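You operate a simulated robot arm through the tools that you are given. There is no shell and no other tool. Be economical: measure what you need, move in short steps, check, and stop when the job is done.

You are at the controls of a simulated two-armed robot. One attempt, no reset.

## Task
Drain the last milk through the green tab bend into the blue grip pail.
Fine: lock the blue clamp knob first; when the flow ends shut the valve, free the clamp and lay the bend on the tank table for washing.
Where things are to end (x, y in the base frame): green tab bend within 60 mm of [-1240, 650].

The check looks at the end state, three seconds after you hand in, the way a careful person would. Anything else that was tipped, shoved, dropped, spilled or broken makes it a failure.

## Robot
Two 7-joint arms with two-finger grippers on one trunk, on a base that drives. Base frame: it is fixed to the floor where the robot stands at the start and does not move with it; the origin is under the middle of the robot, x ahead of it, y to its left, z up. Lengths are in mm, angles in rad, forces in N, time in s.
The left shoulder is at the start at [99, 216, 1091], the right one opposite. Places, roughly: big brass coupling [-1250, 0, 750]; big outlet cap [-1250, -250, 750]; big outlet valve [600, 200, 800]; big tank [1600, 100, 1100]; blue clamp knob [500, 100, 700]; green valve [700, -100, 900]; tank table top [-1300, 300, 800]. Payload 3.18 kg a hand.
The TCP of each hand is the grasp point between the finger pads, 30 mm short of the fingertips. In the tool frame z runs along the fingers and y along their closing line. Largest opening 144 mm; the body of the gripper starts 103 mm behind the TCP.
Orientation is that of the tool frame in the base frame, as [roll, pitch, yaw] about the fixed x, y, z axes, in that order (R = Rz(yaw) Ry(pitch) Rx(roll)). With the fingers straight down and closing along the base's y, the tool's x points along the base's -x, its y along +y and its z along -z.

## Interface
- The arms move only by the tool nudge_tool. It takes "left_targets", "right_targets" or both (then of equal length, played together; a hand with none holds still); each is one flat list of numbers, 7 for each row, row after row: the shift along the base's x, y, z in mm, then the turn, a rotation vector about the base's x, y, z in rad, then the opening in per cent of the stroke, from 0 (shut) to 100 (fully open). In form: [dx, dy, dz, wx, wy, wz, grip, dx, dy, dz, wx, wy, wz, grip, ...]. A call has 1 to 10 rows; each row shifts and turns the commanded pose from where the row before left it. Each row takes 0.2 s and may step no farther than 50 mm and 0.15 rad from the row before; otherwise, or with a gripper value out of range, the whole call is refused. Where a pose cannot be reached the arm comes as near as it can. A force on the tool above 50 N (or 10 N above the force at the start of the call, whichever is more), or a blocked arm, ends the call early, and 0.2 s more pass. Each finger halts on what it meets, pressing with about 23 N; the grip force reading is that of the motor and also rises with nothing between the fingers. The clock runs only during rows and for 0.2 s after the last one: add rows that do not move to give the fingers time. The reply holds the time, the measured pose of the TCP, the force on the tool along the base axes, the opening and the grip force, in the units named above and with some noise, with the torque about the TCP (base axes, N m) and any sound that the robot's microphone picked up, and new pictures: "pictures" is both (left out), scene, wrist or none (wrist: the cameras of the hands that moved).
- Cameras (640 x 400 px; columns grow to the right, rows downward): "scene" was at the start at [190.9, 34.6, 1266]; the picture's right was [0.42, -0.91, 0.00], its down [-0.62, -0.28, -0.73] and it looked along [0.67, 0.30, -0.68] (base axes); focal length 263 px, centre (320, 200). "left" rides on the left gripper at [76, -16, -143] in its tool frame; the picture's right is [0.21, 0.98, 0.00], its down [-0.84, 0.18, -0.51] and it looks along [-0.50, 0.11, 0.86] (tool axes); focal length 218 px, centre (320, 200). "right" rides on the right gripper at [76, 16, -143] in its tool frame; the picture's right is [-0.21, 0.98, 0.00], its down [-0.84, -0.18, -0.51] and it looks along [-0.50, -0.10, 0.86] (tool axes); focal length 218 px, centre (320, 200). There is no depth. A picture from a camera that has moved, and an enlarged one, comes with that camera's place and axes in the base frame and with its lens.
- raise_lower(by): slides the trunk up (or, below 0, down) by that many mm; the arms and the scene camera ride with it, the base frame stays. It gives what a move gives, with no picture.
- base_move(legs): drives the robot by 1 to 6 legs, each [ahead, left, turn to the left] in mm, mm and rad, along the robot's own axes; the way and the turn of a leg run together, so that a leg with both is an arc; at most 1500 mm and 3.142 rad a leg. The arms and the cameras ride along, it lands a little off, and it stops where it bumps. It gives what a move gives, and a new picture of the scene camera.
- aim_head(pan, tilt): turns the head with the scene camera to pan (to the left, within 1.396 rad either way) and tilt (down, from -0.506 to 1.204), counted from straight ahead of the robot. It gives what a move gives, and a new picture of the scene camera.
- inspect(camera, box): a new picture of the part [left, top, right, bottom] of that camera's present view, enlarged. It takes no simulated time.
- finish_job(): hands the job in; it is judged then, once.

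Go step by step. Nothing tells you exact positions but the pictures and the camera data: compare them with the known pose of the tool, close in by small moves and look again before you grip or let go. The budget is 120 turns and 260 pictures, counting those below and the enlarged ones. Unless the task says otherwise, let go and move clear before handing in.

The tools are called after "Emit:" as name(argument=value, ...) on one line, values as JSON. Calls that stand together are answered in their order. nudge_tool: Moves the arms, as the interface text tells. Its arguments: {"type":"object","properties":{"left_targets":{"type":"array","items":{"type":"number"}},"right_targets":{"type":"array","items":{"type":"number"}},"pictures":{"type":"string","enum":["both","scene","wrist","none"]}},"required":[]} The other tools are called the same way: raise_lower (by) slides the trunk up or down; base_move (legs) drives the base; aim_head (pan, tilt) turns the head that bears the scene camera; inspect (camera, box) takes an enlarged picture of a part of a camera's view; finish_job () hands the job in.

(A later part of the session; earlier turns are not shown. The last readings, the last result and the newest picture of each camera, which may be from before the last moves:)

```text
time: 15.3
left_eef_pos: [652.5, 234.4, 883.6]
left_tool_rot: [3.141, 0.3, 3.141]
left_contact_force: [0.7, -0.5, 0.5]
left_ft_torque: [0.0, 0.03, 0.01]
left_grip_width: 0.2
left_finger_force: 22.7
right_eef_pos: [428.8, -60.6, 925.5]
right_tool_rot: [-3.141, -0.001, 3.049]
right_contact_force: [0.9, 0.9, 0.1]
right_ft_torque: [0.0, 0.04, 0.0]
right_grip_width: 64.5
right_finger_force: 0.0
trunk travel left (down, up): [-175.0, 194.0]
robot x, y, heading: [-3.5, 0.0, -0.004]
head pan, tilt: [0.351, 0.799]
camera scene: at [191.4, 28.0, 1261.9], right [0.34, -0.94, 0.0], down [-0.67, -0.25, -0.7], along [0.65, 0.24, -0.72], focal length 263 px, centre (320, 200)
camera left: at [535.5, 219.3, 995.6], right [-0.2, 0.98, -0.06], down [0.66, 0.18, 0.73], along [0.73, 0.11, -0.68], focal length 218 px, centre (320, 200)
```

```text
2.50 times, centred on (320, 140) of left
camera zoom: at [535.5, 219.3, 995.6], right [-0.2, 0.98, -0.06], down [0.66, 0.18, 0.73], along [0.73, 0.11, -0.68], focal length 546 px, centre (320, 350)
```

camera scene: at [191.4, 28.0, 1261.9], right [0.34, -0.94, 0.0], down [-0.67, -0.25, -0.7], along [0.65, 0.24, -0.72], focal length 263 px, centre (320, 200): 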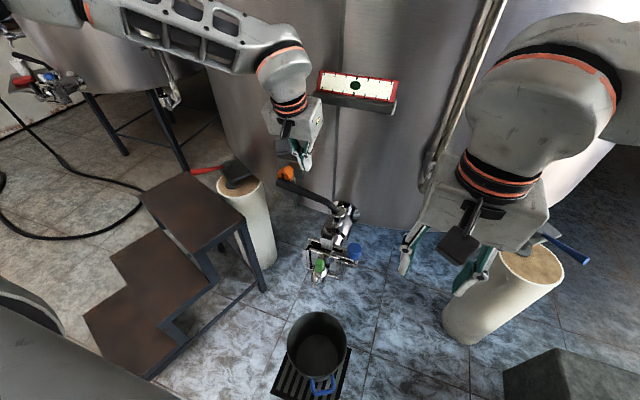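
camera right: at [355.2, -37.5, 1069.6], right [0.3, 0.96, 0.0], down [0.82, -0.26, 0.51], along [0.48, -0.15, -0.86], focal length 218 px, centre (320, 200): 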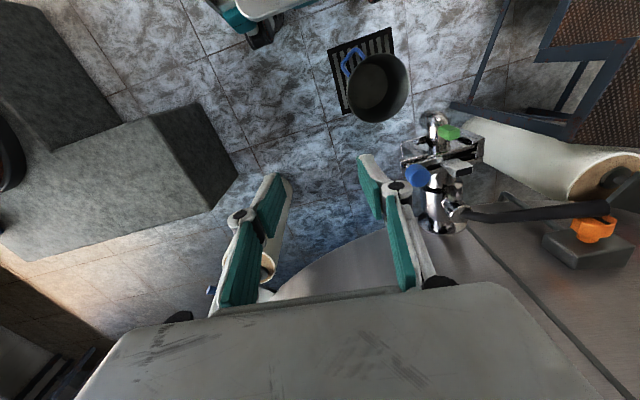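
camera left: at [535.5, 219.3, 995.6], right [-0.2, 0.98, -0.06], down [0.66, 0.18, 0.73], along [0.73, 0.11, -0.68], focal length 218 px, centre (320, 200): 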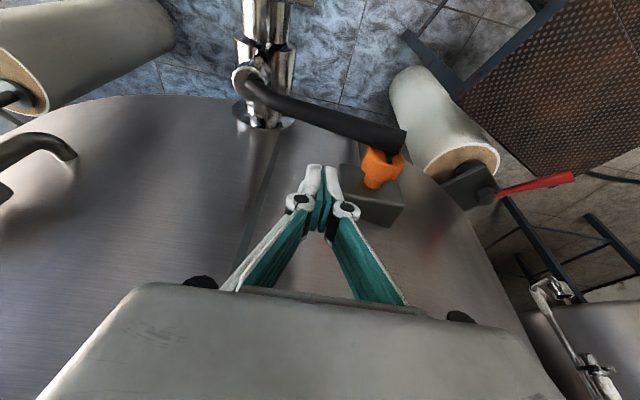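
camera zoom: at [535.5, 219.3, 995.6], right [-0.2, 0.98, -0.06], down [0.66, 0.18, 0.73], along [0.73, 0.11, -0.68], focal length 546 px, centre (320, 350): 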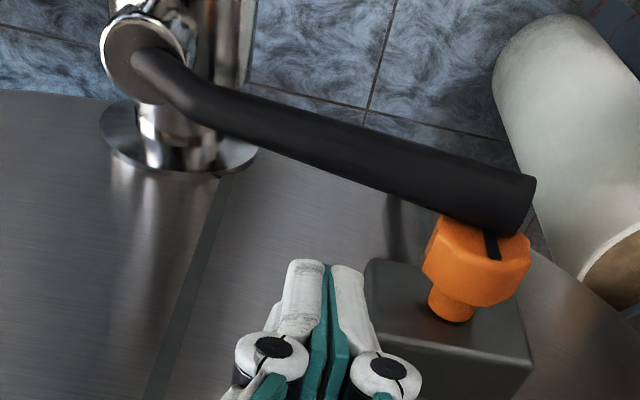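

Lever's rear edge is at x≈637 at y≈238. I descend with the finger at x≈656, just behind it, watching forces.

Emit:
nudge_tool(left_targets=[2, 0, -20, 0, 0, 0, 0, 2, 0, -20, 0, 0, 0, 0, 0, 0, -20, 0, 0, 0, 0])

Emit:
inspect(camera="scene", box=[260, 120, 370, 220])

Emit:
inspect(camera="left", box=[220, 60, 420, 220])

```text
time: 16.1
left_eef_pos: [655.7, 234.6, 824.7]
left_tool_rot: [-3.141, 0.298, 3.141]
left_contact_force: [-0.4, 0.0, 0.5]
left_ft_torque: [0.01, 0.02, 0.02]
left_grip_width: 0.1
left_finger_force: 23.1
right_eef_pos: [429.9, -59.8, 925.6]
right_tool_rot: [-3.141, -0.001, 3.05]
right_contact_force: [0.0, -0.2, -0.5]
right_ft_torque: [-0.04, 0.0, 0.0]
right_grip_width: 64.6
right_finger_force: 0.0
trunk travel left (down, up): [-175.0, 194.0]
robot x, y, heading: [-3.1, -0.3, -0.002]
head pan, tilt: [0.351, 0.799]
camera scene: at [191.7, 28.1, 1261.8], right [0.34, -0.94, 0.0], down [-0.67, -0.25, -0.7], along [0.65, 0.24, -0.72], focal length 263 px, centre (320, 200)
camera left: at [539.7, 220.7, 937.7], right [-0.2, 0.98, -0.06], down [0.66, 0.18, 0.73], along [0.73, 0.11, -0.68], focal length 218 px, centre (320, 200)
```

scene: 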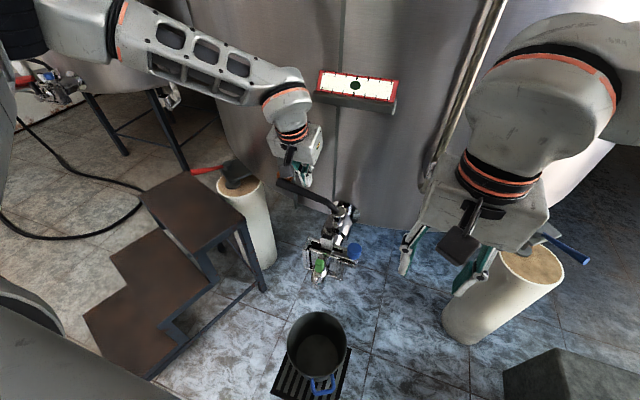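
left: 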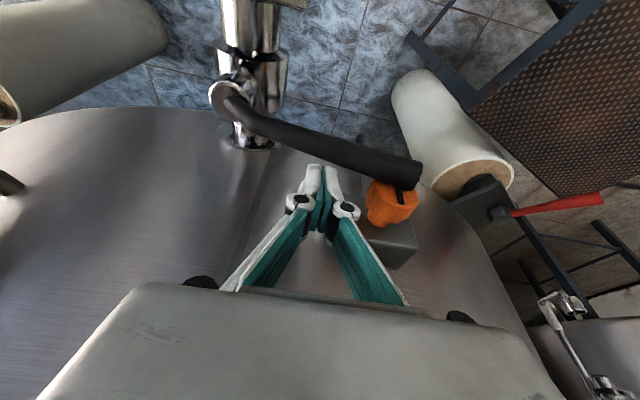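

```text
4.00 times, centred on (315, 170) of scene
camera zoom: at [191.7, 28.1, 1261.8], right [0.34, -0.94, 0.0], down [-0.67, -0.25, -0.7], along [0.65, 0.24, -0.72], focal length 1052 px, centre (340, 320)
```

zoom: 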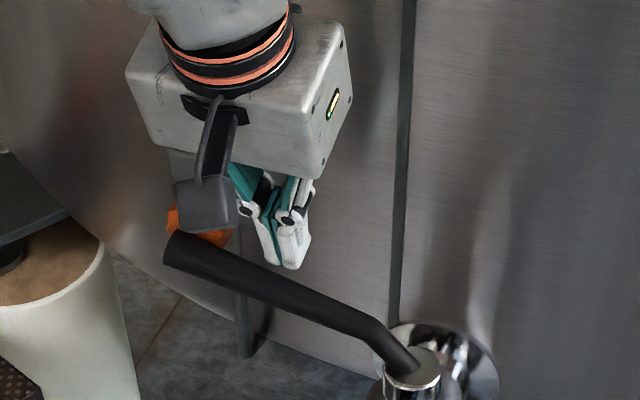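

```text
2.50 times, centred on (320, 140) of left
camera zoom: at [539.7, 220.7, 937.7], right [-0.2, 0.98, -0.06], down [0.66, 0.18, 0.73], along [0.73, 0.11, -0.68], focal length 546 px, centre (320, 350)
```

zoom: 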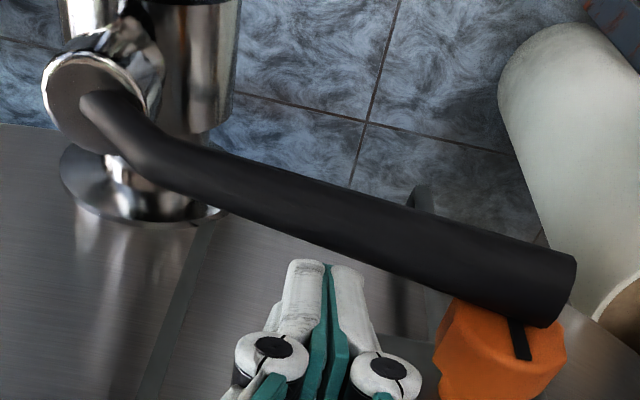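

Fingertips look only level with the lever's top; 22 mm lower, then start pulling gently.

Emit:
nudge_tool(left_targets=[0, 0, -12, 0, 0, 0, 0, 0, 0, -12, 0, 0, 0, 0, -8, 1, 0, 0, 0, 0, 0, -8, 1, 0, 0, 0, 0, 0])

Emit:
inspect(camera="scene", box=[260, 120, 370, 220])

```text
time: 17.1
left_eef_pos: [638.5, 237.4, 800.1]
left_tool_rot: [-3.141, 0.3, 3.141]
left_contact_force: [1.9, 0.1, 0.8]
left_ft_torque: [-0.02, -0.03, 0.01]
left_grip_width: 0.2
left_finger_force: 23.1
right_eef_pos: [429.3, -60.9, 926.3]
right_tool_rot: [3.141, -0.003, 3.049]
right_contact_force: [-0.6, 0.7, -0.8]
right_ft_torque: [-0.01, -0.04, -0.02]
right_grip_width: 64.9
right_finger_force: 0.1
trunk travel left (down, up): [-175.0, 194.0]
robot x, y, heading: [-0.2, -0.1, -0.001]
head pan, tilt: [0.351, 0.799]
camera scene: at [191.2, 27.8, 1262.0], right [0.34, -0.94, 0.0], down [-0.67, -0.25, -0.7], along [0.65, 0.24, -0.72], focal length 263 px, centre (320, 200)
camera left: at [522.9, 223.5, 912.8], right [-0.2, 0.98, -0.06], down [0.66, 0.18, 0.73], along [0.73, 0.11, -0.68], focal length 218 px, centre (320, 200)
```

scene: 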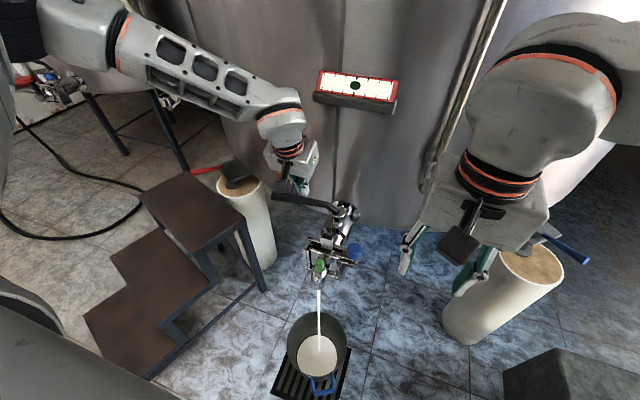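
left: 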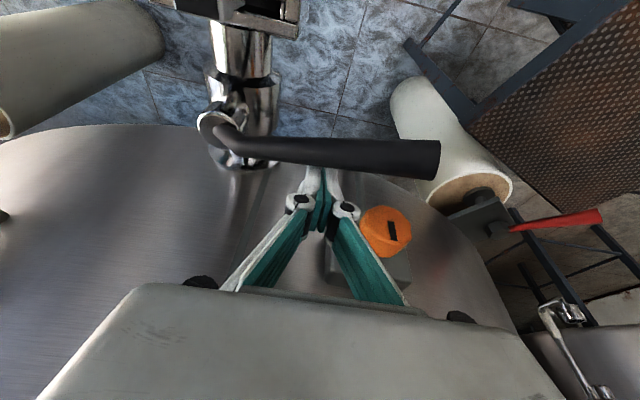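

```text
4.00 times, centred on (315, 170) of scene
camera zoom: at [191.2, 27.8, 1262.0], right [0.34, -0.94, 0.0], down [-0.67, -0.25, -0.7], along [0.65, 0.24, -0.72], focal length 1052 px, centre (340, 320)
```

zoom: 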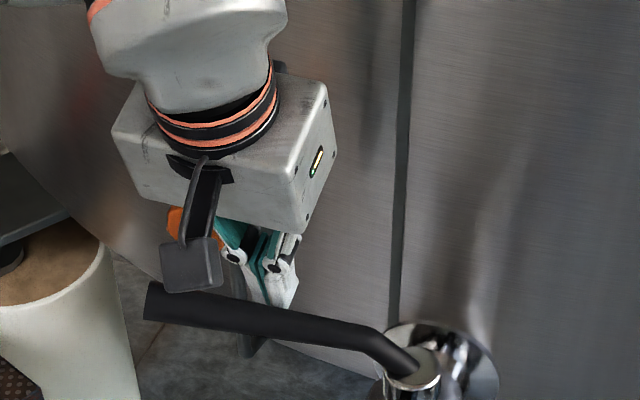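

Milk is flowing into the pail's middle with the valve only partly open, which is a safe rate. I hold still and watch.

Emit:
nudge_tool(left_targets=[0, 0, 0, 0, 0, 0, 0, 0, 0, 0, 0, 0, 0, 0, 0, 0, 0, 0, 0, 0, 0, 0, 0, 0, 0, 0, 0, 0, 0, 0, 0, 0, 0, 0, 0], pictures="none")

Emit:
inspect(camera="scene", box=[260, 230, 380, 400])

```text
time: 18.3
left_eef_pos: [638.6, 237.8, 799.0]
left_tool_rot: [3.141, 0.301, 3.141]
left_contact_force: [1.0, -0.4, 0.0]
left_ft_torque: [0.0, 0.02, -0.01]
left_grip_width: 0.0
left_finger_force: 22.6
right_eef_pos: [430.1, -61.3, 926.3]
right_tool_rot: [-3.141, -0.002, 3.049]
right_contact_force: [-0.4, 0.0, 0.1]
right_ft_torque: [0.02, 0.0, -0.01]
right_grip_width: 64.7
right_finger_force: 0.1
trunk travel left (down, up): [-175.0, 194.0]
robot x, y, heading: [0.2, -4.2, -0.002]
head pan, tilt: [0.351, 0.799]
```

```text
2.35 times, centred on (320, 315) of scene
camera zoom: at [191.3, 27.9, 1261.9], right [0.34, -0.94, 0.0], down [-0.67, -0.25, -0.7], along [0.65, 0.24, -0.72], focal length 619 px, centre (320, -71)
```

zoom: 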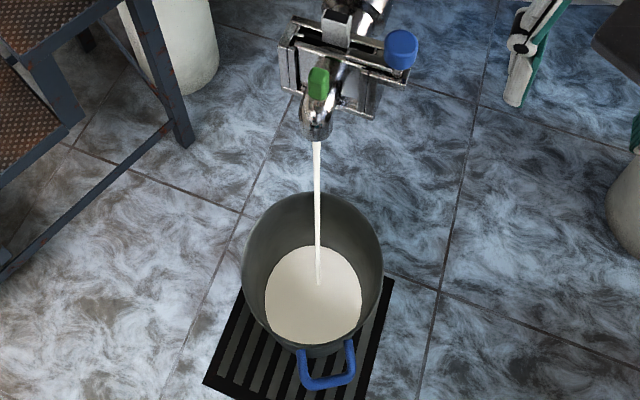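

Clean stream into the pail. Keep waiting.

Emit:
nudge_tool(left_targets=[0, 0, 0, 0, 0, 0, 0, 0, 0, 0, 0, 0, 0, 0, 0, 0, 0, 0, 0, 0, 0, 0, 0, 0, 0, 0, 0, 0, 0, 0, 0, 0, 0, 0, 0, 0, 0, 0, 0, 0, 0, 0, 0, 0, 0, 0, 0, 0, 0, 0, 0, 0, 0, 0, 0, 0, 0, 0, 0, 0, 0, 0, 0, 0, 0, 0, 0, 0, 0, 0], pictures="none")

Emit:
inspect(camera="scene", box=[260, 230, 380, 400])

```text
time: 20.5
left_eef_pos: [640.5, 238.1, 799.9]
left_tool_rot: [3.14, 0.299, -3.141]
left_contact_force: [0.0, 0.6, 0.7]
left_ft_torque: [-0.02, -0.01, 0.01]
left_grip_width: 0.0
left_finger_force: 23.1
right_eef_pos: [430.3, -61.7, 925.5]
right_tool_rot: [3.141, -0.002, 3.049]
right_contact_force: [-0.8, 0.3, -0.1]
right_ft_torque: [-0.03, 0.01, 0.0]
right_grip_width: 65.0
right_finger_force: 0.1
trunk travel left (down, up): [-175.0, 194.0]
robot x, y, heading: [-0.9, -5.6, -0.002]
head pan, tilt: [0.351, 0.799]
```

```text
2.35 times, centred on (320, 315) of scene
camera zoom: at [191.3, 27.9, 1261.9], right [0.34, -0.94, 0.0], down [-0.67, -0.25, -0.7], along [0.65, 0.24, -0.72], focal length 619 px, centre (320, -71)
```

zoom: 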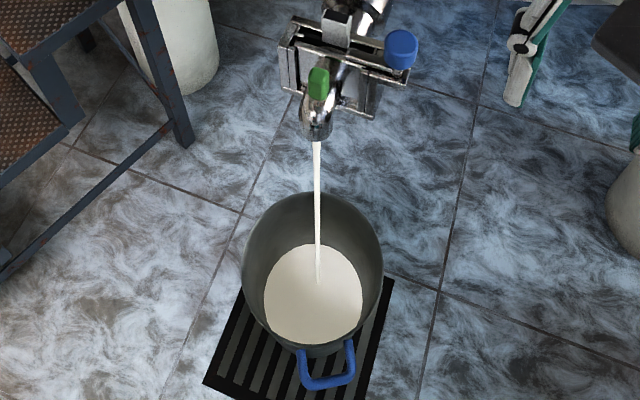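

Flow is slow; I open the valve a little more and check the stream.

Emit:
nudge_tool(left_targets=[-10, 2, 0, 0, 0, 0, 0, -10, 1, 0, 0, 0, 0, 0, -10, 0, 0, 0, 0, 0, 0, 0, 0, 0, 0, 0, 0, 0, 0, 0, 0, 0, 0, 0, 0], pictures="scene")

Emit:
inspect(camera="scene", box=[260, 230, 380, 400])

```text
time: 21.7
left_eef_pos: [610.1, 239.3, 801.4]
left_tool_rot: [-3.14, 0.3, 3.14]
left_contact_force: [1.7, 0.5, 1.2]
left_ft_torque: [0.0, -0.01, 0.01]
left_grip_width: 0.4
left_finger_force: 22.8
right_eef_pos: [429.4, -60.7, 925.6]
right_tool_rot: [-3.141, -0.001, 3.05]
right_contact_force: [0.0, -0.5, 0.5]
right_ft_torque: [-0.01, -0.01, 0.03]
right_grip_width: 64.9
right_finger_force: 0.0
trunk travel left (down, up): [-175.0, 194.0]
robot x, y, heading: [1.1, -3.5, -0.001]
head pan, tilt: [0.351, 0.799]
camera scene: at [191.3, 27.9, 1261.9], right [0.34, -0.94, 0.0], down [-0.67, -0.25, -0.7], along [0.65, 0.24, -0.72], focal length 263 px, centre (320, 200)
```

scene: 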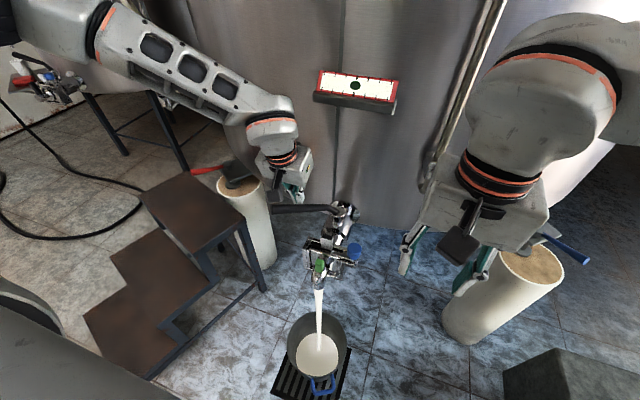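

```text
2.35 times, centred on (320, 315) of scene
camera zoom: at [191.3, 27.9, 1261.9], right [0.34, -0.94, 0.0], down [-0.67, -0.25, -0.7], along [0.65, 0.24, -0.72], focal length 619 px, centre (320, -71)
```

zoom: 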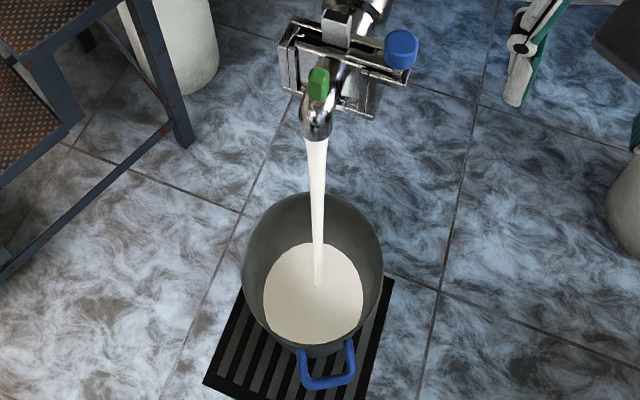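

Bigger stream, still falling inside the pail. I wait in longer runs.

Emit:
nudge_tool(left_targets=[0, 0, 0, 0, 0, 0, 0, 0, 0, 0, 0, 0, 0, 0, 0, 0, 0, 0, 0, 0, 0, 0, 0, 0, 0, 0, 0, 0, 0, 0, 0, 0, 0, 0, 0, 0, 0, 0, 0, 0, 0, 0, 0, 0, 0, 0, 0, 0, 0, 0, 0, 0, 0, 0, 0, 0, 0, 0, 0, 0, 0, 0, 0, 0, 0, 0, 0, 0, 0, 0], pictures="none")

Emit:
nudge_tool(left_targets=[0, 0, 0, 0, 0, 0, 0, 0, 0, 0, 0, 0, 0, 0, 0, 0, 0, 0, 0, 0, 0, 0, 0, 0, 0, 0, 0, 0, 0, 0, 0, 0, 0, 0, 0, 0, 0, 0, 0, 0, 0, 0, 0, 0, 0, 0, 0, 0, 0, 0, 0, 0, 0, 0, 0, 0, 0, 0, 0, 0, 0, 0, 0, 0, 0, 0, 0, 0, 0, 0], pictures="none")

Emit:
inspect(camera="scene", box=[260, 230, 380, 400])

```text
time: 23.9
left_eef_pos: [608.9, 239.8, 801.2]
left_tool_rot: [-3.141, 0.3, -3.142]
left_contact_force: [-0.6, 0.3, -1.1]
left_ft_torque: [0.0, -0.01, 0.0]
left_grip_width: 0.2
left_finger_force: 23.1
right_eef_pos: [429.5, -61.7, 926.6]
right_tool_rot: [-3.141, -0.002, 3.049]
right_contact_force: [0.5, 0.2, 0.4]
right_ft_torque: [0.01, -0.04, 0.01]
right_grip_width: 64.7
right_finger_force: 0.1
trunk travel left (down, up): [-175.0, 194.0]
robot x, y, heading: [-1.7, 0.7, -0.001]
head pan, tilt: [0.351, 0.799]
```

```text
time: 26.1
left_eef_pos: [610.8, 239.3, 800.4]
left_tool_rot: [3.141, 0.3, -3.141]
left_contact_force: [-0.6, 0.1, 1.1]
left_ft_torque: [-0.01, 0.02, 0.01]
left_grip_width: 0.2
left_finger_force: 22.9
right_eef_pos: [429.9, -61.1, 927.5]
right_tool_rot: [-3.141, -0.001, 3.048]
right_contact_force: [0.0, -0.1, -0.2]
right_ft_torque: [0.0, -0.01, -0.01]
right_grip_width: 64.5
right_finger_force: 0.0
trunk travel left (down, up): [-175.0, 194.0]
robot x, y, heading: [-0.5, -1.5, 0.0]
head pan, tilt: [0.351, 0.799]
```

```text
2.35 times, centred on (320, 315) of scene
camera zoom: at [191.3, 27.9, 1261.9], right [0.34, -0.94, 0.0], down [-0.67, -0.25, -0.7], along [0.65, 0.24, -0.72], focal length 619 px, centre (320, -71)
```

zoom: 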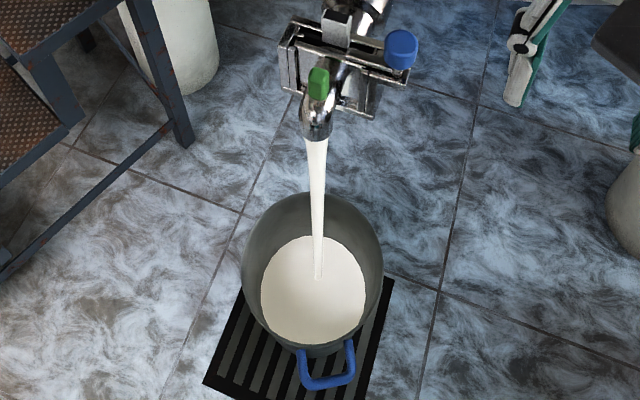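

Emit:
nudge_tool(left_targets=[0, 0, 0, 0, 0, 0, 0, 0, 0, 0, 0, 0, 0, 0, 0, 0, 0, 0, 0, 0, 0, 0, 0, 0, 0, 0, 0, 0, 0, 0, 0, 0, 0, 0, 0, 0, 0, 0, 0, 0, 0, 0, 0, 0, 0, 0, 0, 0, 0, 0, 0, 0, 0, 0, 0, 0, 0, 0, 0, 0, 0, 0, 0, 0, 0, 0, 0, 0, 0, 0], pictures="none")

Emit:
nudge_tool(left_targets=[0, 0, 0, 0, 0, 0, 0, 0, 0, 0, 0, 0, 0, 0, 0, 0, 0, 0, 0, 0, 0, 0, 0, 0, 0, 0, 0, 0, 0, 0, 0, 0, 0, 0, 0, 0, 0, 0, 0, 0, 0, 0, 0, 0, 0, 0, 0, 0, 0, 0, 0, 0, 0, 0, 0, 0, 0, 0, 0, 0, 0, 0, 0, 0, 0, 0, 0, 0, 0, 0], pictures="none")

Emit:
nudge_tool(left_targets=[0, 0, 0, 0, 0, 0, 0, 0, 0, 0, 0, 0, 0, 0, 0, 0, 0, 0, 0, 0, 0, 0, 0, 0, 0, 0, 0, 0, 0, 0, 0, 0, 0, 0, 0, 0, 0, 0, 0, 0, 0, 0, 0, 0, 0, 0, 0, 0, 0, 0, 0, 0, 0, 0, 0, 0, 0, 0, 0, 0, 0, 0, 0, 0, 0, 0, 0, 0, 0, 0], pictures="none")

Emit:
nudge_tool(left_targets=[0, 0, 0, 0, 0, 0, 0, 0, 0, 0, 0, 0, 0, 0, 0, 0, 0, 0, 0, 0, 0, 0, 0, 0, 0, 0, 0, 0, 0, 0, 0, 0, 0, 0, 0, 0, 0, 0, 0, 0, 0, 0, 0, 0, 0, 0, 0, 0, 0, 0, 0, 0, 0, 0, 0, 0, 0, 0, 0, 0, 0, 0, 0, 0, 0, 0, 0, 0, 0, 0], pictures="none")

Emit:
inspect(camera="scene", box=[260, 230, 380, 400])

```text
time: 28.3
left_eef_pos: [609.9, 238.4, 801.5]
left_tool_rot: [-3.141, 0.299, 3.14]
left_contact_force: [0.0, -0.2, 0.1]
left_ft_torque: [0.05, -0.03, 0.0]
left_grip_width: 0.0
left_finger_force: 23.3
right_eef_pos: [428.4, -60.5, 925.7]
right_tool_rot: [-3.141, -0.001, 3.048]
right_contact_force: [-0.3, 0.4, 0.2]
right_ft_torque: [0.0, -0.02, 0.0]
right_grip_width: 64.9
right_finger_force: 0.1
trunk travel left (down, up): [-175.0, 194.0]
robot x, y, heading: [-1.2, 1.3, 0.003]
head pan, tilt: [0.351, 0.799]
```

```text
time: 30.5
left_eef_pos: [609.6, 238.9, 800.8]
left_tool_rot: [-3.141, 0.299, 3.14]
left_contact_force: [-0.9, -0.3, 0.1]
left_ft_torque: [-0.02, -0.02, -0.03]
left_grip_width: 0.1
left_finger_force: 23.2
right_eef_pos: [429.8, -60.3, 926.6]
right_tool_rot: [-3.141, -0.002, 3.049]
right_contact_force: [-1.0, -0.8, -0.4]
right_ft_torque: [0.03, 0.01, 0.0]
right_grip_width: 64.9
right_finger_force: 0.1
trunk travel left (down, up): [-175.0, 194.0]
robot x, y, heading: [3.6, -2.2, -0.003]
head pan, tilt: [0.351, 0.799]
```

```text
time: 32.7
left_eef_pos: [610.0, 237.8, 801.9]
left_tool_rot: [3.141, 0.301, 3.141]
left_contact_force: [-0.7, -0.3, -0.5]
left_ft_torque: [-0.01, -0.01, 0.02]
left_grip_width: 0.1
left_finger_force: 23.1
right_eef_pos: [429.0, -61.0, 925.7]
right_tool_rot: [3.14, -0.001, 3.049]
right_contact_force: [0.3, 0.0, 0.3]
right_ft_torque: [0.01, -0.04, -0.01]
right_grip_width: 64.7
right_finger_force: 0.2
trunk travel left (down, up): [-175.0, 194.0]
robot x, y, heading: [0.4, 0.2, -0.003]
head pan, tilt: [0.351, 0.799]
```

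```text
time: 34.9
left_eef_pos: [609.1, 238.6, 801.0]
left_tool_rot: [-3.141, 0.299, 3.141]
left_contact_force: [-0.1, 0.4, -0.1]
left_ft_torque: [0.01, 0.01, 0.03]
left_grip_width: 0.3
left_finger_force: 22.8
right_eef_pos: [429.4, -60.9, 925.8]
right_tool_rot: [-3.14, -0.001, 3.05]
right_contact_force: [0.0, -0.7, 0.7]
right_ft_torque: [-0.01, 0.01, 0.0]
right_grip_width: 64.8
right_finger_force: 0.1
trunk travel left (down, up): [-175.0, 194.0]
robot x, y, heading: [-1.4, 0.9, -0.001]
head pan, tilt: [0.351, 0.799]
```

```text
2.35 times, centred on (320, 315) of scene
camera zoom: at [191.3, 27.9, 1261.9], right [0.34, -0.94, 0.0], down [-0.67, -0.25, -0.7], along [0.65, 0.24, -0.72], focal length 619 px, centre (320, -71)
```

zoom: 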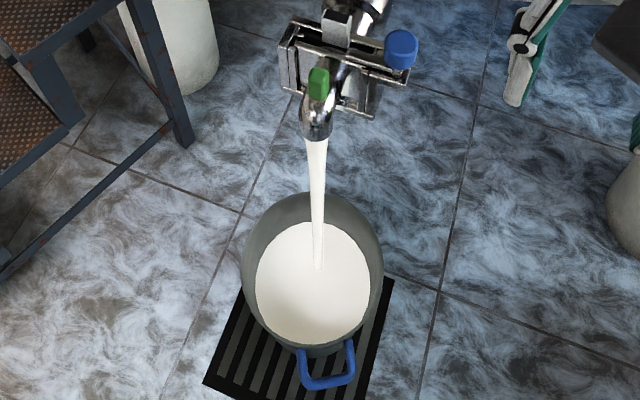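

Emit:
nudge_tool(left_targets=[0, 0, 0, 0, 0, 0, 0, 0, 0, 0, 0, 0, 0, 0, 0, 0, 0, 0, 0, 0, 0, 0, 0, 0, 0, 0, 0, 0, 0, 0, 0, 0, 0, 0, 0, 0, 0, 0, 0, 0, 0, 0, 0, 0, 0, 0, 0, 0, 0, 0, 0, 0, 0, 0, 0, 0, 0, 0, 0, 0, 0, 0, 0, 0, 0, 0, 0, 0, 0, 0], pictures="none")

Emit:
nudge_tool(left_targets=[0, 0, 0, 0, 0, 0, 0, 0, 0, 0, 0, 0, 0, 0, 0, 0, 0, 0, 0, 0, 0, 0, 0, 0, 0, 0, 0, 0, 0, 0, 0, 0, 0, 0, 0, 0, 0, 0, 0, 0, 0, 0, 0, 0, 0, 0, 0, 0, 0, 0, 0, 0, 0, 0, 0, 0, 0, 0, 0, 0, 0, 0, 0, 0, 0, 0, 0, 0, 0, 0], pictures="none")

Emit:
nudge_tool(left_targets=[0, 0, 0, 0, 0, 0, 0, 0, 0, 0, 0, 0, 0, 0, 0, 0, 0, 0, 0, 0, 0, 0, 0, 0, 0, 0, 0, 0, 0, 0, 0, 0, 0, 0, 0, 0, 0, 0, 0, 0, 0, 0, 0, 0, 0, 0, 0, 0, 0, 0, 0, 0, 0, 0, 0, 0, 0, 0, 0, 0, 0, 0, 0, 0, 0, 0, 0, 0, 0, 0], pictures="none")

Emit:
nudge_tool(left_targets=[0, 0, 0, 0, 0, 0, 0, 0, 0, 0, 0, 0, 0, 0, 0, 0, 0, 0, 0, 0, 0, 0, 0, 0, 0, 0, 0, 0, 0, 0, 0, 0, 0, 0, 0, 0, 0, 0, 0, 0, 0, 0, 0, 0, 0, 0, 0, 0, 0, 0, 0, 0, 0, 0, 0, 0, 0, 0, 0, 0, 0, 0, 0, 0, 0, 0, 0, 0, 0, 0], pictures="none")

Emit:
inspect(camera="scene", box=[260, 230, 380, 400])

```text
time: 37.1
left_eef_pos: [609.5, 239.3, 801.1]
left_tool_rot: [-3.14, 0.3, -3.141]
left_contact_force: [0.2, 0.5, -0.2]
left_ft_torque: [0.0, 0.03, -0.01]
left_grip_width: 0.0
left_finger_force: 23.0
right_eef_pos: [429.0, -60.8, 925.9]
right_tool_rot: [3.141, -0.002, 3.049]
right_contact_force: [0.1, 0.2, 0.0]
right_ft_torque: [-0.01, 0.03, -0.04]
right_grip_width: 64.7
right_finger_force: 0.0
trunk travel left (down, up): [-175.0, 194.0]
robot x, y, heading: [1.5, 2.1, 0.001]
head pan, tilt: [0.351, 0.799]
```

```text
time: 39.3
left_eef_pos: [609.8, 240.7, 801.5]
left_tool_rot: [-3.141, 0.301, -3.141]
left_contact_force: [0.3, 0.3, -0.6]
left_ft_torque: [0.03, -0.04, -0.02]
left_grip_width: 0.2
left_finger_force: 23.0
right_eef_pos: [428.6, -60.4, 927.0]
right_tool_rot: [-3.141, -0.003, 3.048]
right_contact_force: [0.1, 0.5, 0.1]
right_ft_torque: [0.0, 0.01, -0.03]
right_grip_width: 64.6
right_finger_force: 0.1
trunk travel left (down, up): [-175.0, 194.0]
robot x, y, heading: [-0.3, -3.0, -0.002]
head pan, tilt: [0.351, 0.799]
```

```text
time: 41.5
left_eef_pos: [609.7, 239.9, 800.7]
left_tool_rot: [-3.141, 0.299, 3.141]
left_contact_force: [-0.1, 0.3, -0.3]
left_ft_torque: [-0.01, 0.0, 0.0]
left_grip_width: 0.3
left_finger_force: 23.0
right_eef_pos: [430.1, -60.8, 926.3]
right_tool_rot: [-3.141, -0.002, 3.049]
right_contact_force: [0.2, 0.4, 0.0]
right_ft_torque: [0.0, -0.01, -0.03]
right_grip_width: 64.5
right_finger_force: 0.1
trunk travel left (down, up): [-175.0, 194.0]
robot x, y, heading: [1.1, -0.9, 0.001]
head pan, tilt: [0.351, 0.799]
```

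```text
time: 43.7
left_eef_pos: [609.7, 240.3, 801.9]
left_tool_rot: [-3.142, 0.3, 3.141]
left_contact_force: [-0.3, -0.5, 0.1]
left_ft_torque: [0.0, 0.02, -0.02]
left_grip_width: 0.0
left_finger_force: 23.0
right_eef_pos: [429.3, -59.4, 926.6]
right_tool_rot: [3.141, -0.002, 3.049]
right_contact_force: [-0.1, -1.6, 0.3]
right_ft_torque: [0.01, -0.01, 0.01]
right_grip_width: 64.9
right_finger_force: 0.0
trunk travel left (down, up): [-175.0, 194.0]
robot x, y, heading: [0.9, -1.4, -0.0]
head pan, tilt: [0.351, 0.799]
```

```text
2.35 times, centred on (320, 315) of scene
camera zoom: at [191.3, 27.9, 1261.9], right [0.34, -0.94, 0.0], down [-0.67, -0.25, -0.7], along [0.65, 0.24, -0.72], focal length 619 px, centre (320, -71)
```

zoom: 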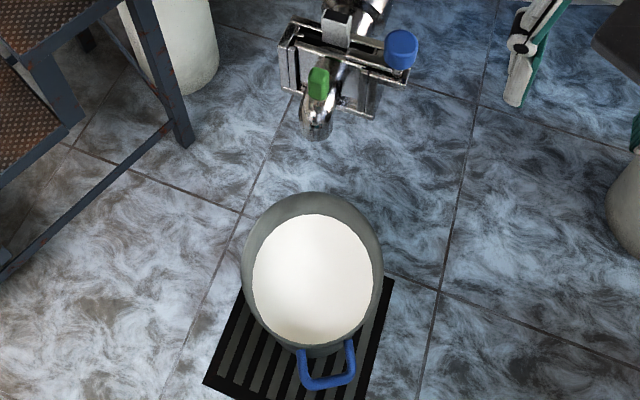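

The flow has ended. Now I shut the valve: lift the left finger over the lever, come down on its robot side and push it back.

Emit:
nudge_tool(left_targets=[4, 0, 0, 0, 0, 0, 0, 0, 0, 40, 0, 0, 0, 0, 0, 0, 40, 0, 0, 0, 0, -40, 0, 0, 0, 0, 0, 0, -40, 0, 0, 0, 0, 0, 0, 0, 0, -40, 0, 0, 0, 0, 0, 0, -40, 0, 0, 0, 0])

Emit:
inspect(camera="scene", box=[250, 130, 390, 290])

```text
time: 45.3
left_eef_pos: [534.8, 238.3, 799.0]
left_tool_rot: [-3.141, 0.299, -3.139]
left_contact_force: [0.8, 0.9, -0.5]
left_ft_torque: [0.0, 0.0, -0.04]
left_grip_width: 0.1
left_finger_force: 22.8
right_eef_pos: [429.7, -60.4, 926.6]
right_tool_rot: [-3.141, -0.003, 3.049]
right_contact_force: [0.1, 0.2, 0.7]
right_ft_torque: [0.01, 0.02, -0.03]
right_grip_width: 64.8
right_finger_force: 0.0
trunk travel left (down, up): [-175.0, 194.0]
robot x, y, heading: [-2.2, 1.7, 0.001]
head pan, tilt: [0.351, 0.799]
camera scene: at [191.8, 28.1, 1261.7], right [0.34, -0.94, 0.0], down [-0.67, -0.25, -0.7], along [0.65, 0.24, -0.72], focal length 263 px, centre (320, 200)
camera left: at [418.8, 224.0, 913.0], right [-0.2, 0.98, -0.06], down [0.66, 0.18, 0.73], along [0.73, 0.11, -0.68], focal length 218 px, centre (320, 200)
```

scene: 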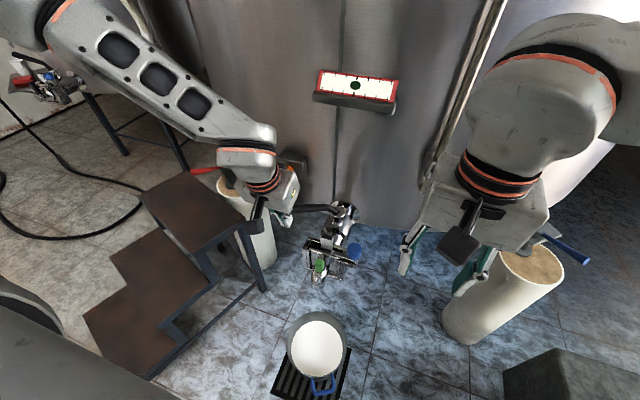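
left: 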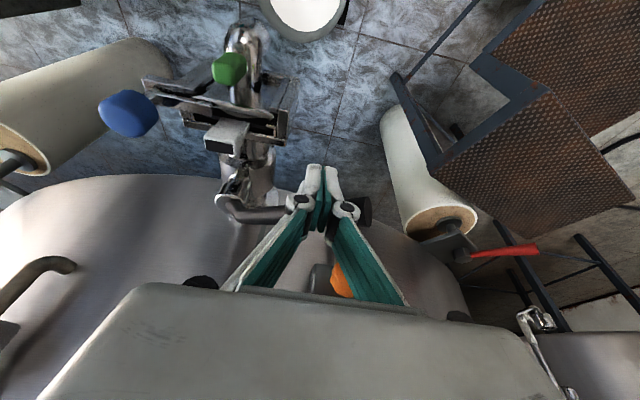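

```text
2.50 times, centred on (320, 210) of scene
camera zoom: at [191.8, 28.1, 1261.7], right [0.34, -0.94, 0.0], down [-0.67, -0.25, -0.7], along [0.65, 0.24, -0.72], focal length 657 px, centre (320, 175)
```

zoom: 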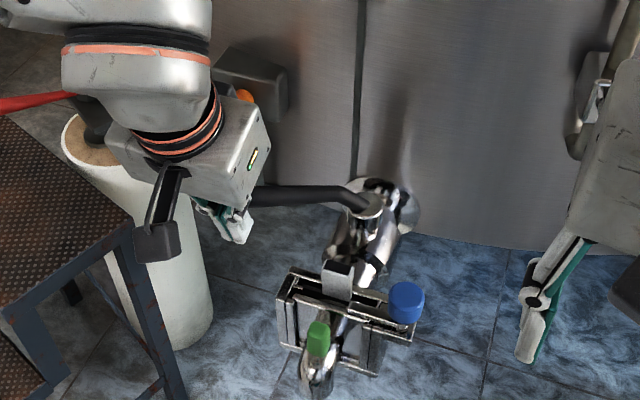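

Emit:
nudge_tool(left_targets=[12, 0, 0, 0, 0, 0, 0, 12, 0, 0, 0, 0, 0, 0, 10, 0, 0, 0, 0, 0, 0, 10, 0, 0, 0, 0, 0, 0, 8, 0, 0, 0, 0, 0, 0, 6, 0, 0, 0, 0, 0, 0])

Emit:
inspect(camera="scene", box=[250, 130, 390, 290])

```text
time: 46.7
left_eef_pos: [591.8, 240.0, 802.1]
left_tool_rot: [-3.141, 0.3, 3.14]
left_contact_force: [-1.6, 1.1, -0.1]
left_ft_torque: [0.02, 0.02, 0.02]
left_grip_width: 0.0
left_finger_force: 22.7
right_eef_pos: [430.2, -61.2, 926.8]
right_tool_rot: [3.14, -0.001, 3.048]
right_contact_force: [0.1, 0.0, -0.2]
right_ft_torque: [-0.02, 0.01, -0.01]
right_grip_width: 65.0
right_finger_force: 0.2
trunk travel left (down, up): [-175.0, 194.0]
robot x, y, heading: [0.3, 0.5, -0.001]
head pan, tilt: [0.351, 0.799]
camera scene: at [191.2, 28.0, 1261.9], right [0.34, -0.94, 0.0], down [-0.67, -0.25, -0.7], along [0.65, 0.24, -0.72], focal length 263 px, centre (320, 200)
camera left: at [476.7, 224.7, 915.1], right [-0.2, 0.98, -0.06], down [0.66, 0.18, 0.73], along [0.73, 0.11, -0.68], focal length 218 px, centre (320, 200)
```

scene: 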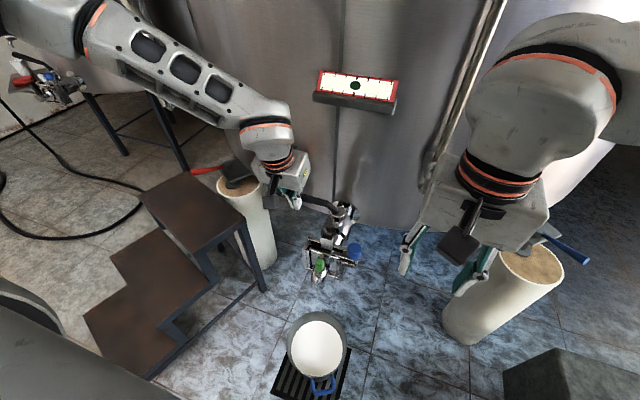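
left: 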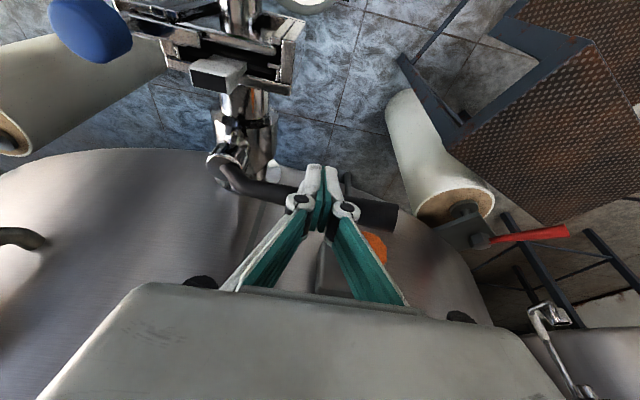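

```text
2.50 times, centred on (320, 210) of scene
camera zoom: at [191.2, 28.0, 1261.9], right [0.34, -0.94, 0.0], down [-0.67, -0.25, -0.7], along [0.65, 0.24, -0.72], focal length 657 px, centre (320, 175)
```

zoom: 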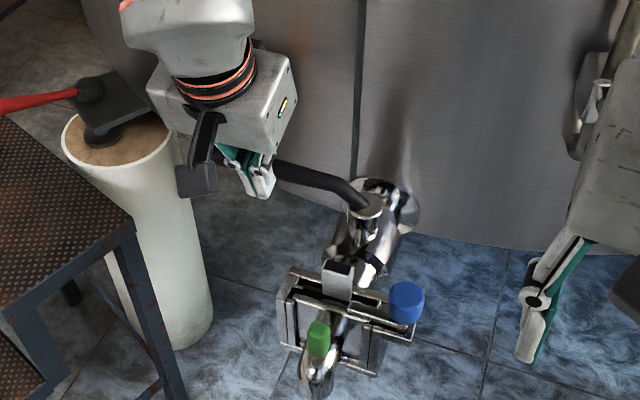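

Emit:
nudge_tool(left_targets=[5, 0, 0, 0, 0, 0, 0, 4, 0, 0, 0, 0, 0, 0, 3, 0, 0, 0, 0, 0, 0], pictures="none")

Emit:
inspect(camera="scene", box=[250, 130, 390, 290])

Emit:
inspect(camera="left", box=[190, 100, 430, 260])

```text
time: 47.5
left_eef_pos: [605.6, 238.4, 802.6]
left_tool_rot: [-3.141, 0.301, 3.141]
left_contact_force: [-0.7, 0.7, -1.1]
left_ft_torque: [0.02, 0.06, 0.03]
left_grip_width: 0.0
left_finger_force: 22.8
right_eef_pos: [429.8, -61.6, 926.3]
right_tool_rot: [3.141, -0.002, 3.05]
right_contact_force: [-0.3, 0.4, 0.0]
right_ft_torque: [0.0, -0.01, 0.0]
right_grip_width: 65.1
right_finger_force: 0.1
trunk travel left (down, up): [-175.0, 194.0]
robot x, y, heading: [5.7, 4.2, 0.0]
head pan, tilt: [0.351, 0.799]
```

```text
2.50 times, centred on (320, 210) of scene
camera zoom: at [191.2, 28.0, 1261.9], right [0.34, -0.94, 0.0], down [-0.67, -0.25, -0.7], along [0.65, 0.24, -0.72], focal length 657 px, centre (320, 175)
```

zoom: 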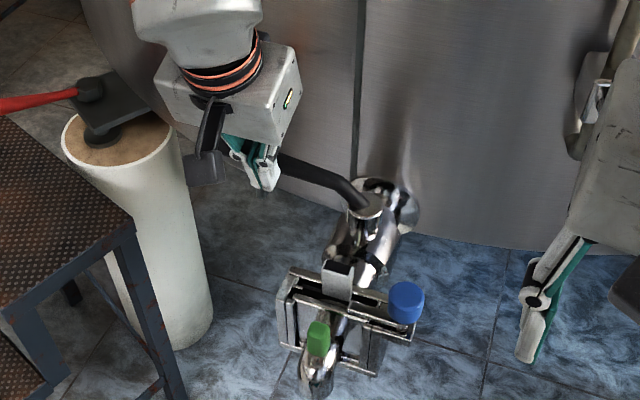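

```text
2.50 times, centred on (310, 180) of left
camera zoom: at [488.1, 224.6, 915.2], right [-0.2, 0.98, -0.06], down [0.65, 0.18, 0.73], along [0.73, 0.11, -0.68], focal length 546 px, centre (345, 250)
```

zoom: 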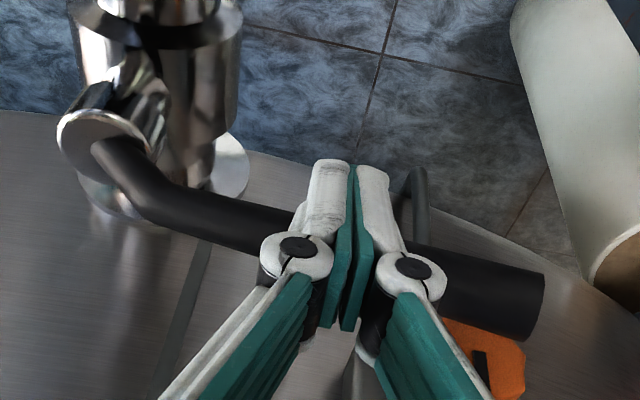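

No stop felt yet; pushing on in small steps until resistance.

Emit:
nudge_tool(left_targets=[3, 0, 0, 0, 0, 0, 0, 2, 0, 0, 0, 0, 0, 0], pictures="none")

Emit:
nudge_tool(left_targets=[2, 0, 0, 0, 0, 0, 0, 2, 0, 0, 0, 0, 0, 0], pictures="none")

Emit:
inspect(camera="left", box=[190, 100, 430, 260])

Emit:
inspect(camera="scene", box=[270, 150, 390, 300])

```text
time: 48.1
left_eef_pos: [609.1, 239.5, 802.4]
left_tool_rot: [-3.141, 0.299, -3.141]
left_contact_force: [-1.7, -0.3, 0.5]
left_ft_torque: [0.0, 0.04, 0.01]
left_grip_width: 0.0
left_finger_force: 22.8
right_eef_pos: [428.8, -60.9, 926.9]
right_tool_rot: [3.14, -0.002, 3.049]
right_contact_force: [0.0, -0.8, 0.9]
right_ft_torque: [-0.01, 0.03, 0.0]
right_grip_width: 64.7
right_finger_force: 0.0
trunk travel left (down, up): [-175.0, 194.0]
robot x, y, heading: [-3.0, 2.3, 0.0]
head pan, tilt: [0.351, 0.799]
```

```text
time: 48.7
left_eef_pos: [613.3, 239.9, 802.6]
left_tool_rot: [3.14, 0.298, -3.141]
left_contact_force: [-2.1, -0.5, 0.3]
left_ft_torque: [-0.05, 0.06, 0.01]
left_grip_width: 6.1
left_finger_force: 23.4
right_eef_pos: [429.4, -60.2, 927.2]
right_tool_rot: [3.139, -0.003, 3.049]
right_contact_force: [0.4, 0.5, -0.6]
right_ft_torque: [-0.02, -0.01, 0.0]
right_grip_width: 64.7
right_finger_force: 0.1
trunk travel left (down, up): [-175.0, 194.0]
robot x, y, heading: [2.4, 1.3, 0.0]
head pan, tilt: [0.351, 0.799]
```

```text
2.50 times, centred on (310, 180) of left
camera zoom: at [496.9, 226.2, 914.8], right [-0.2, 0.98, -0.06], down [0.66, 0.18, 0.73], along [0.73, 0.11, -0.68], focal length 546 px, centre (345, 250)
```

zoom: 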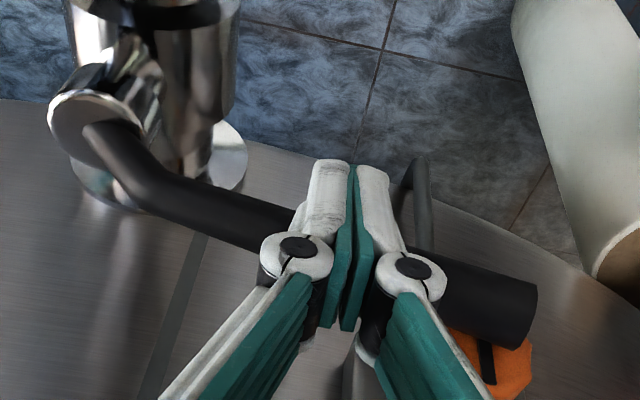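

```text
2.67 times, centred on (330, 225) of scene
camera zoom: at [191.2, 27.9, 1261.9], right [0.34, -0.94, 0.0], down [-0.67, -0.25, -0.7], along [0.65, 0.24, -0.72], focal length 701 px, centre (293, 133)
```

zoom: 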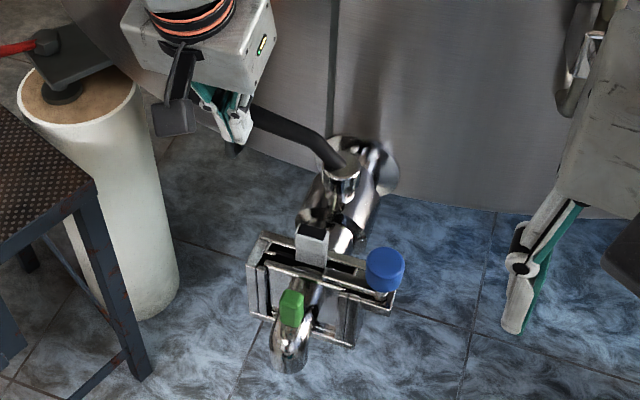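

The lever looks nearly at its original place; I back off and lift to compare with the earlier picture.

Emit:
nudge_tool(left_targets=[-15, 0, 0, 0, 0, 0, 0, -5, 0, 40, 0, 0, 0, 0, -20, 0, 40, 0, 0, 0, 0, -40, 30, 40, 0, 0, 0, 0, -40, 30, 20, 0, 0, 0, 0, -40, 20, 0, 0, 0, 0, 0], pictures="none")

Emit:
inspect(camera="scene", box=[270, 150, 390, 300])

```text
refused: row 4 steps farther than a row can; nothing moved
```

```text
2.67 times, centred on (330, 225) of scene
camera zoom: at [191.2, 27.9, 1261.9], right [0.34, -0.94, 0.0], down [-0.67, -0.25, -0.7], along [0.65, 0.24, -0.72], focal length 701 px, centre (293, 133)
```

zoom: 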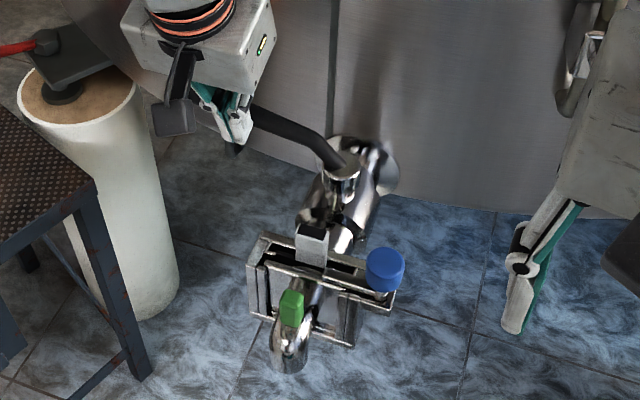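

Emit:
nudge_tool(left_targets=[-15, 0, 0, 0, 0, 0, 0, -5, 0, 40, 0, 0, 0, 0, -20, 0, 40, 0, 0, 0, 0, -30, 20, 30, 0, 0, 0, 0, -30, 30, 20, 0, 0, 0, 0, -40, 20, 0, 0, 0, 0, 0], pictures="none")

Emit:
inspect(camera="scene", box=[270, 150, 390, 300])

```text
time: 50.1
left_eef_pos: [472.4, 311.0, 930.8]
left_tool_rot: [-3.141, 0.3, -3.141]
left_contact_force: [0.0, 0.6, 0.3]
left_ft_torque: [0.0, -0.04, -0.01]
left_grip_width: 0.0
left_finger_force: 30.5
right_eef_pos: [427.6, -59.5, 927.3]
right_tool_rot: [3.141, 0.001, 3.049]
right_contact_force: [-0.9, -0.2, 0.7]
right_ft_torque: [-0.04, -0.02, 0.0]
right_grip_width: 64.9
right_finger_force: 0.1
trunk travel left (down, up): [-175.0, 194.0]
robot x, y, heading: [-2.5, -2.3, -0.003]
head pan, tilt: [0.351, 0.799]
```

```text
2.67 times, centred on (330, 225) of scene
camera zoom: at [190.2, 28.4, 1262.2], right [0.34, -0.94, 0.0], down [-0.67, -0.25, -0.7], along [0.66, 0.24, -0.72], focal length 701 px, centre (293, 133)
```

zoom: 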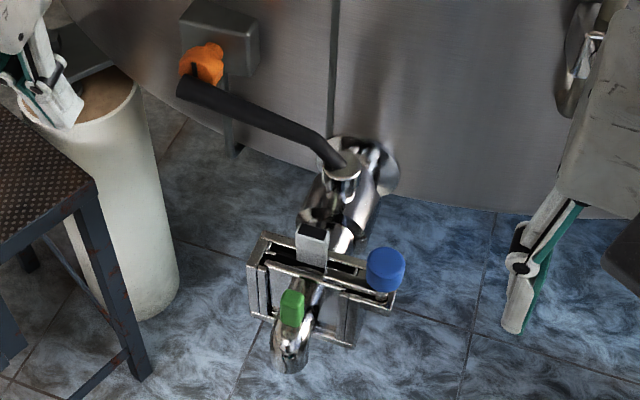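

Valve is back at its exact shut position and the orange switch is untouched. Now the right hand returns to the knob to free the clamp.

Emit:
nudge_tool(right_targets=[18, 22, 0, 0, 0, -0.14, 45, 18, 22, 0, 0, 0, -0.14, 45, 18, 22, 0, 0, 0, -0.14, 45, 18, 22, 0, 0, 0, -0.14, 45, 19, 22, -10, 0, 0, -0.14, 45, 18, 21, -30, 0, 0, -0.14, 45, 0, 0, -40, 0, 0, 0, 45, 0, 0, -40, 0, 0, 0, 45, 0, 0, -20, 0, 0, 0, 45])

Emit:
inspect(camera="scene", box=[290, 200, 400, 300])

```text
time: 52.1
left_eef_pos: [473.4, 309.1, 929.2]
left_tool_rot: [-3.141, 0.3, -3.141]
left_contact_force: [-1.1, -0.2, -0.1]
left_ft_torque: [0.0, -0.02, 0.02]
left_grip_width: 0.0
left_finger_force: 30.9
right_eef_pos: [537.4, 71.1, 785.7]
right_tool_rot: [3.141, -0.001, 2.21]
right_contact_force: [-0.1, 0.5, -0.3]
right_ft_torque: [0.02, 0.02, -0.05]
right_grip_width: 64.7
right_finger_force: 0.0
trunk travel left (down, up): [-175.0, 194.0]
robot x, y, heading: [3.0, -4.3, 0.004]
head pan, tilt: [0.351, 0.799]
camera scene: at [191.3, 27.9, 1261.9], right [0.34, -0.94, 0.0], down [-0.67, -0.25, -0.7], along [0.65, 0.24, -0.72], focal length 263 px, centre (320, 200)
camera right: at [505.8, 143.7, 928.3], right [0.91, 0.42, 0.0], down [0.36, -0.78, 0.51], along [0.21, -0.46, -0.86], focal length 218 px, centre (320, 200)
```

scene: 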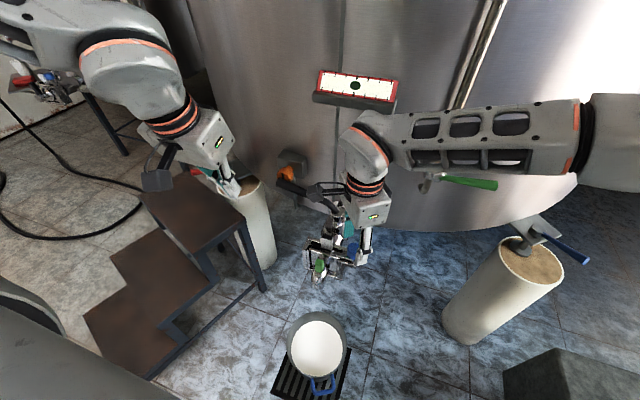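
right: 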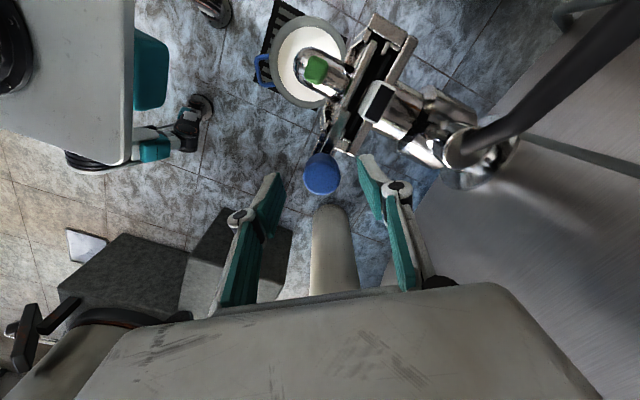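

```text
4.00 times, centred on (345, 250) of scene
camera zoom: at [191.3, 27.9, 1261.9], right [0.34, -0.94, 0.0], down [-0.67, -0.25, -0.7], along [0.65, 0.24, -0.72], focal length 1052 px, centre (220, 0)
```

zoom: 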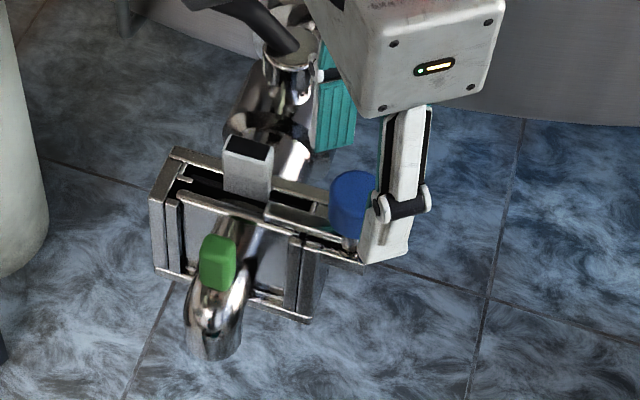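

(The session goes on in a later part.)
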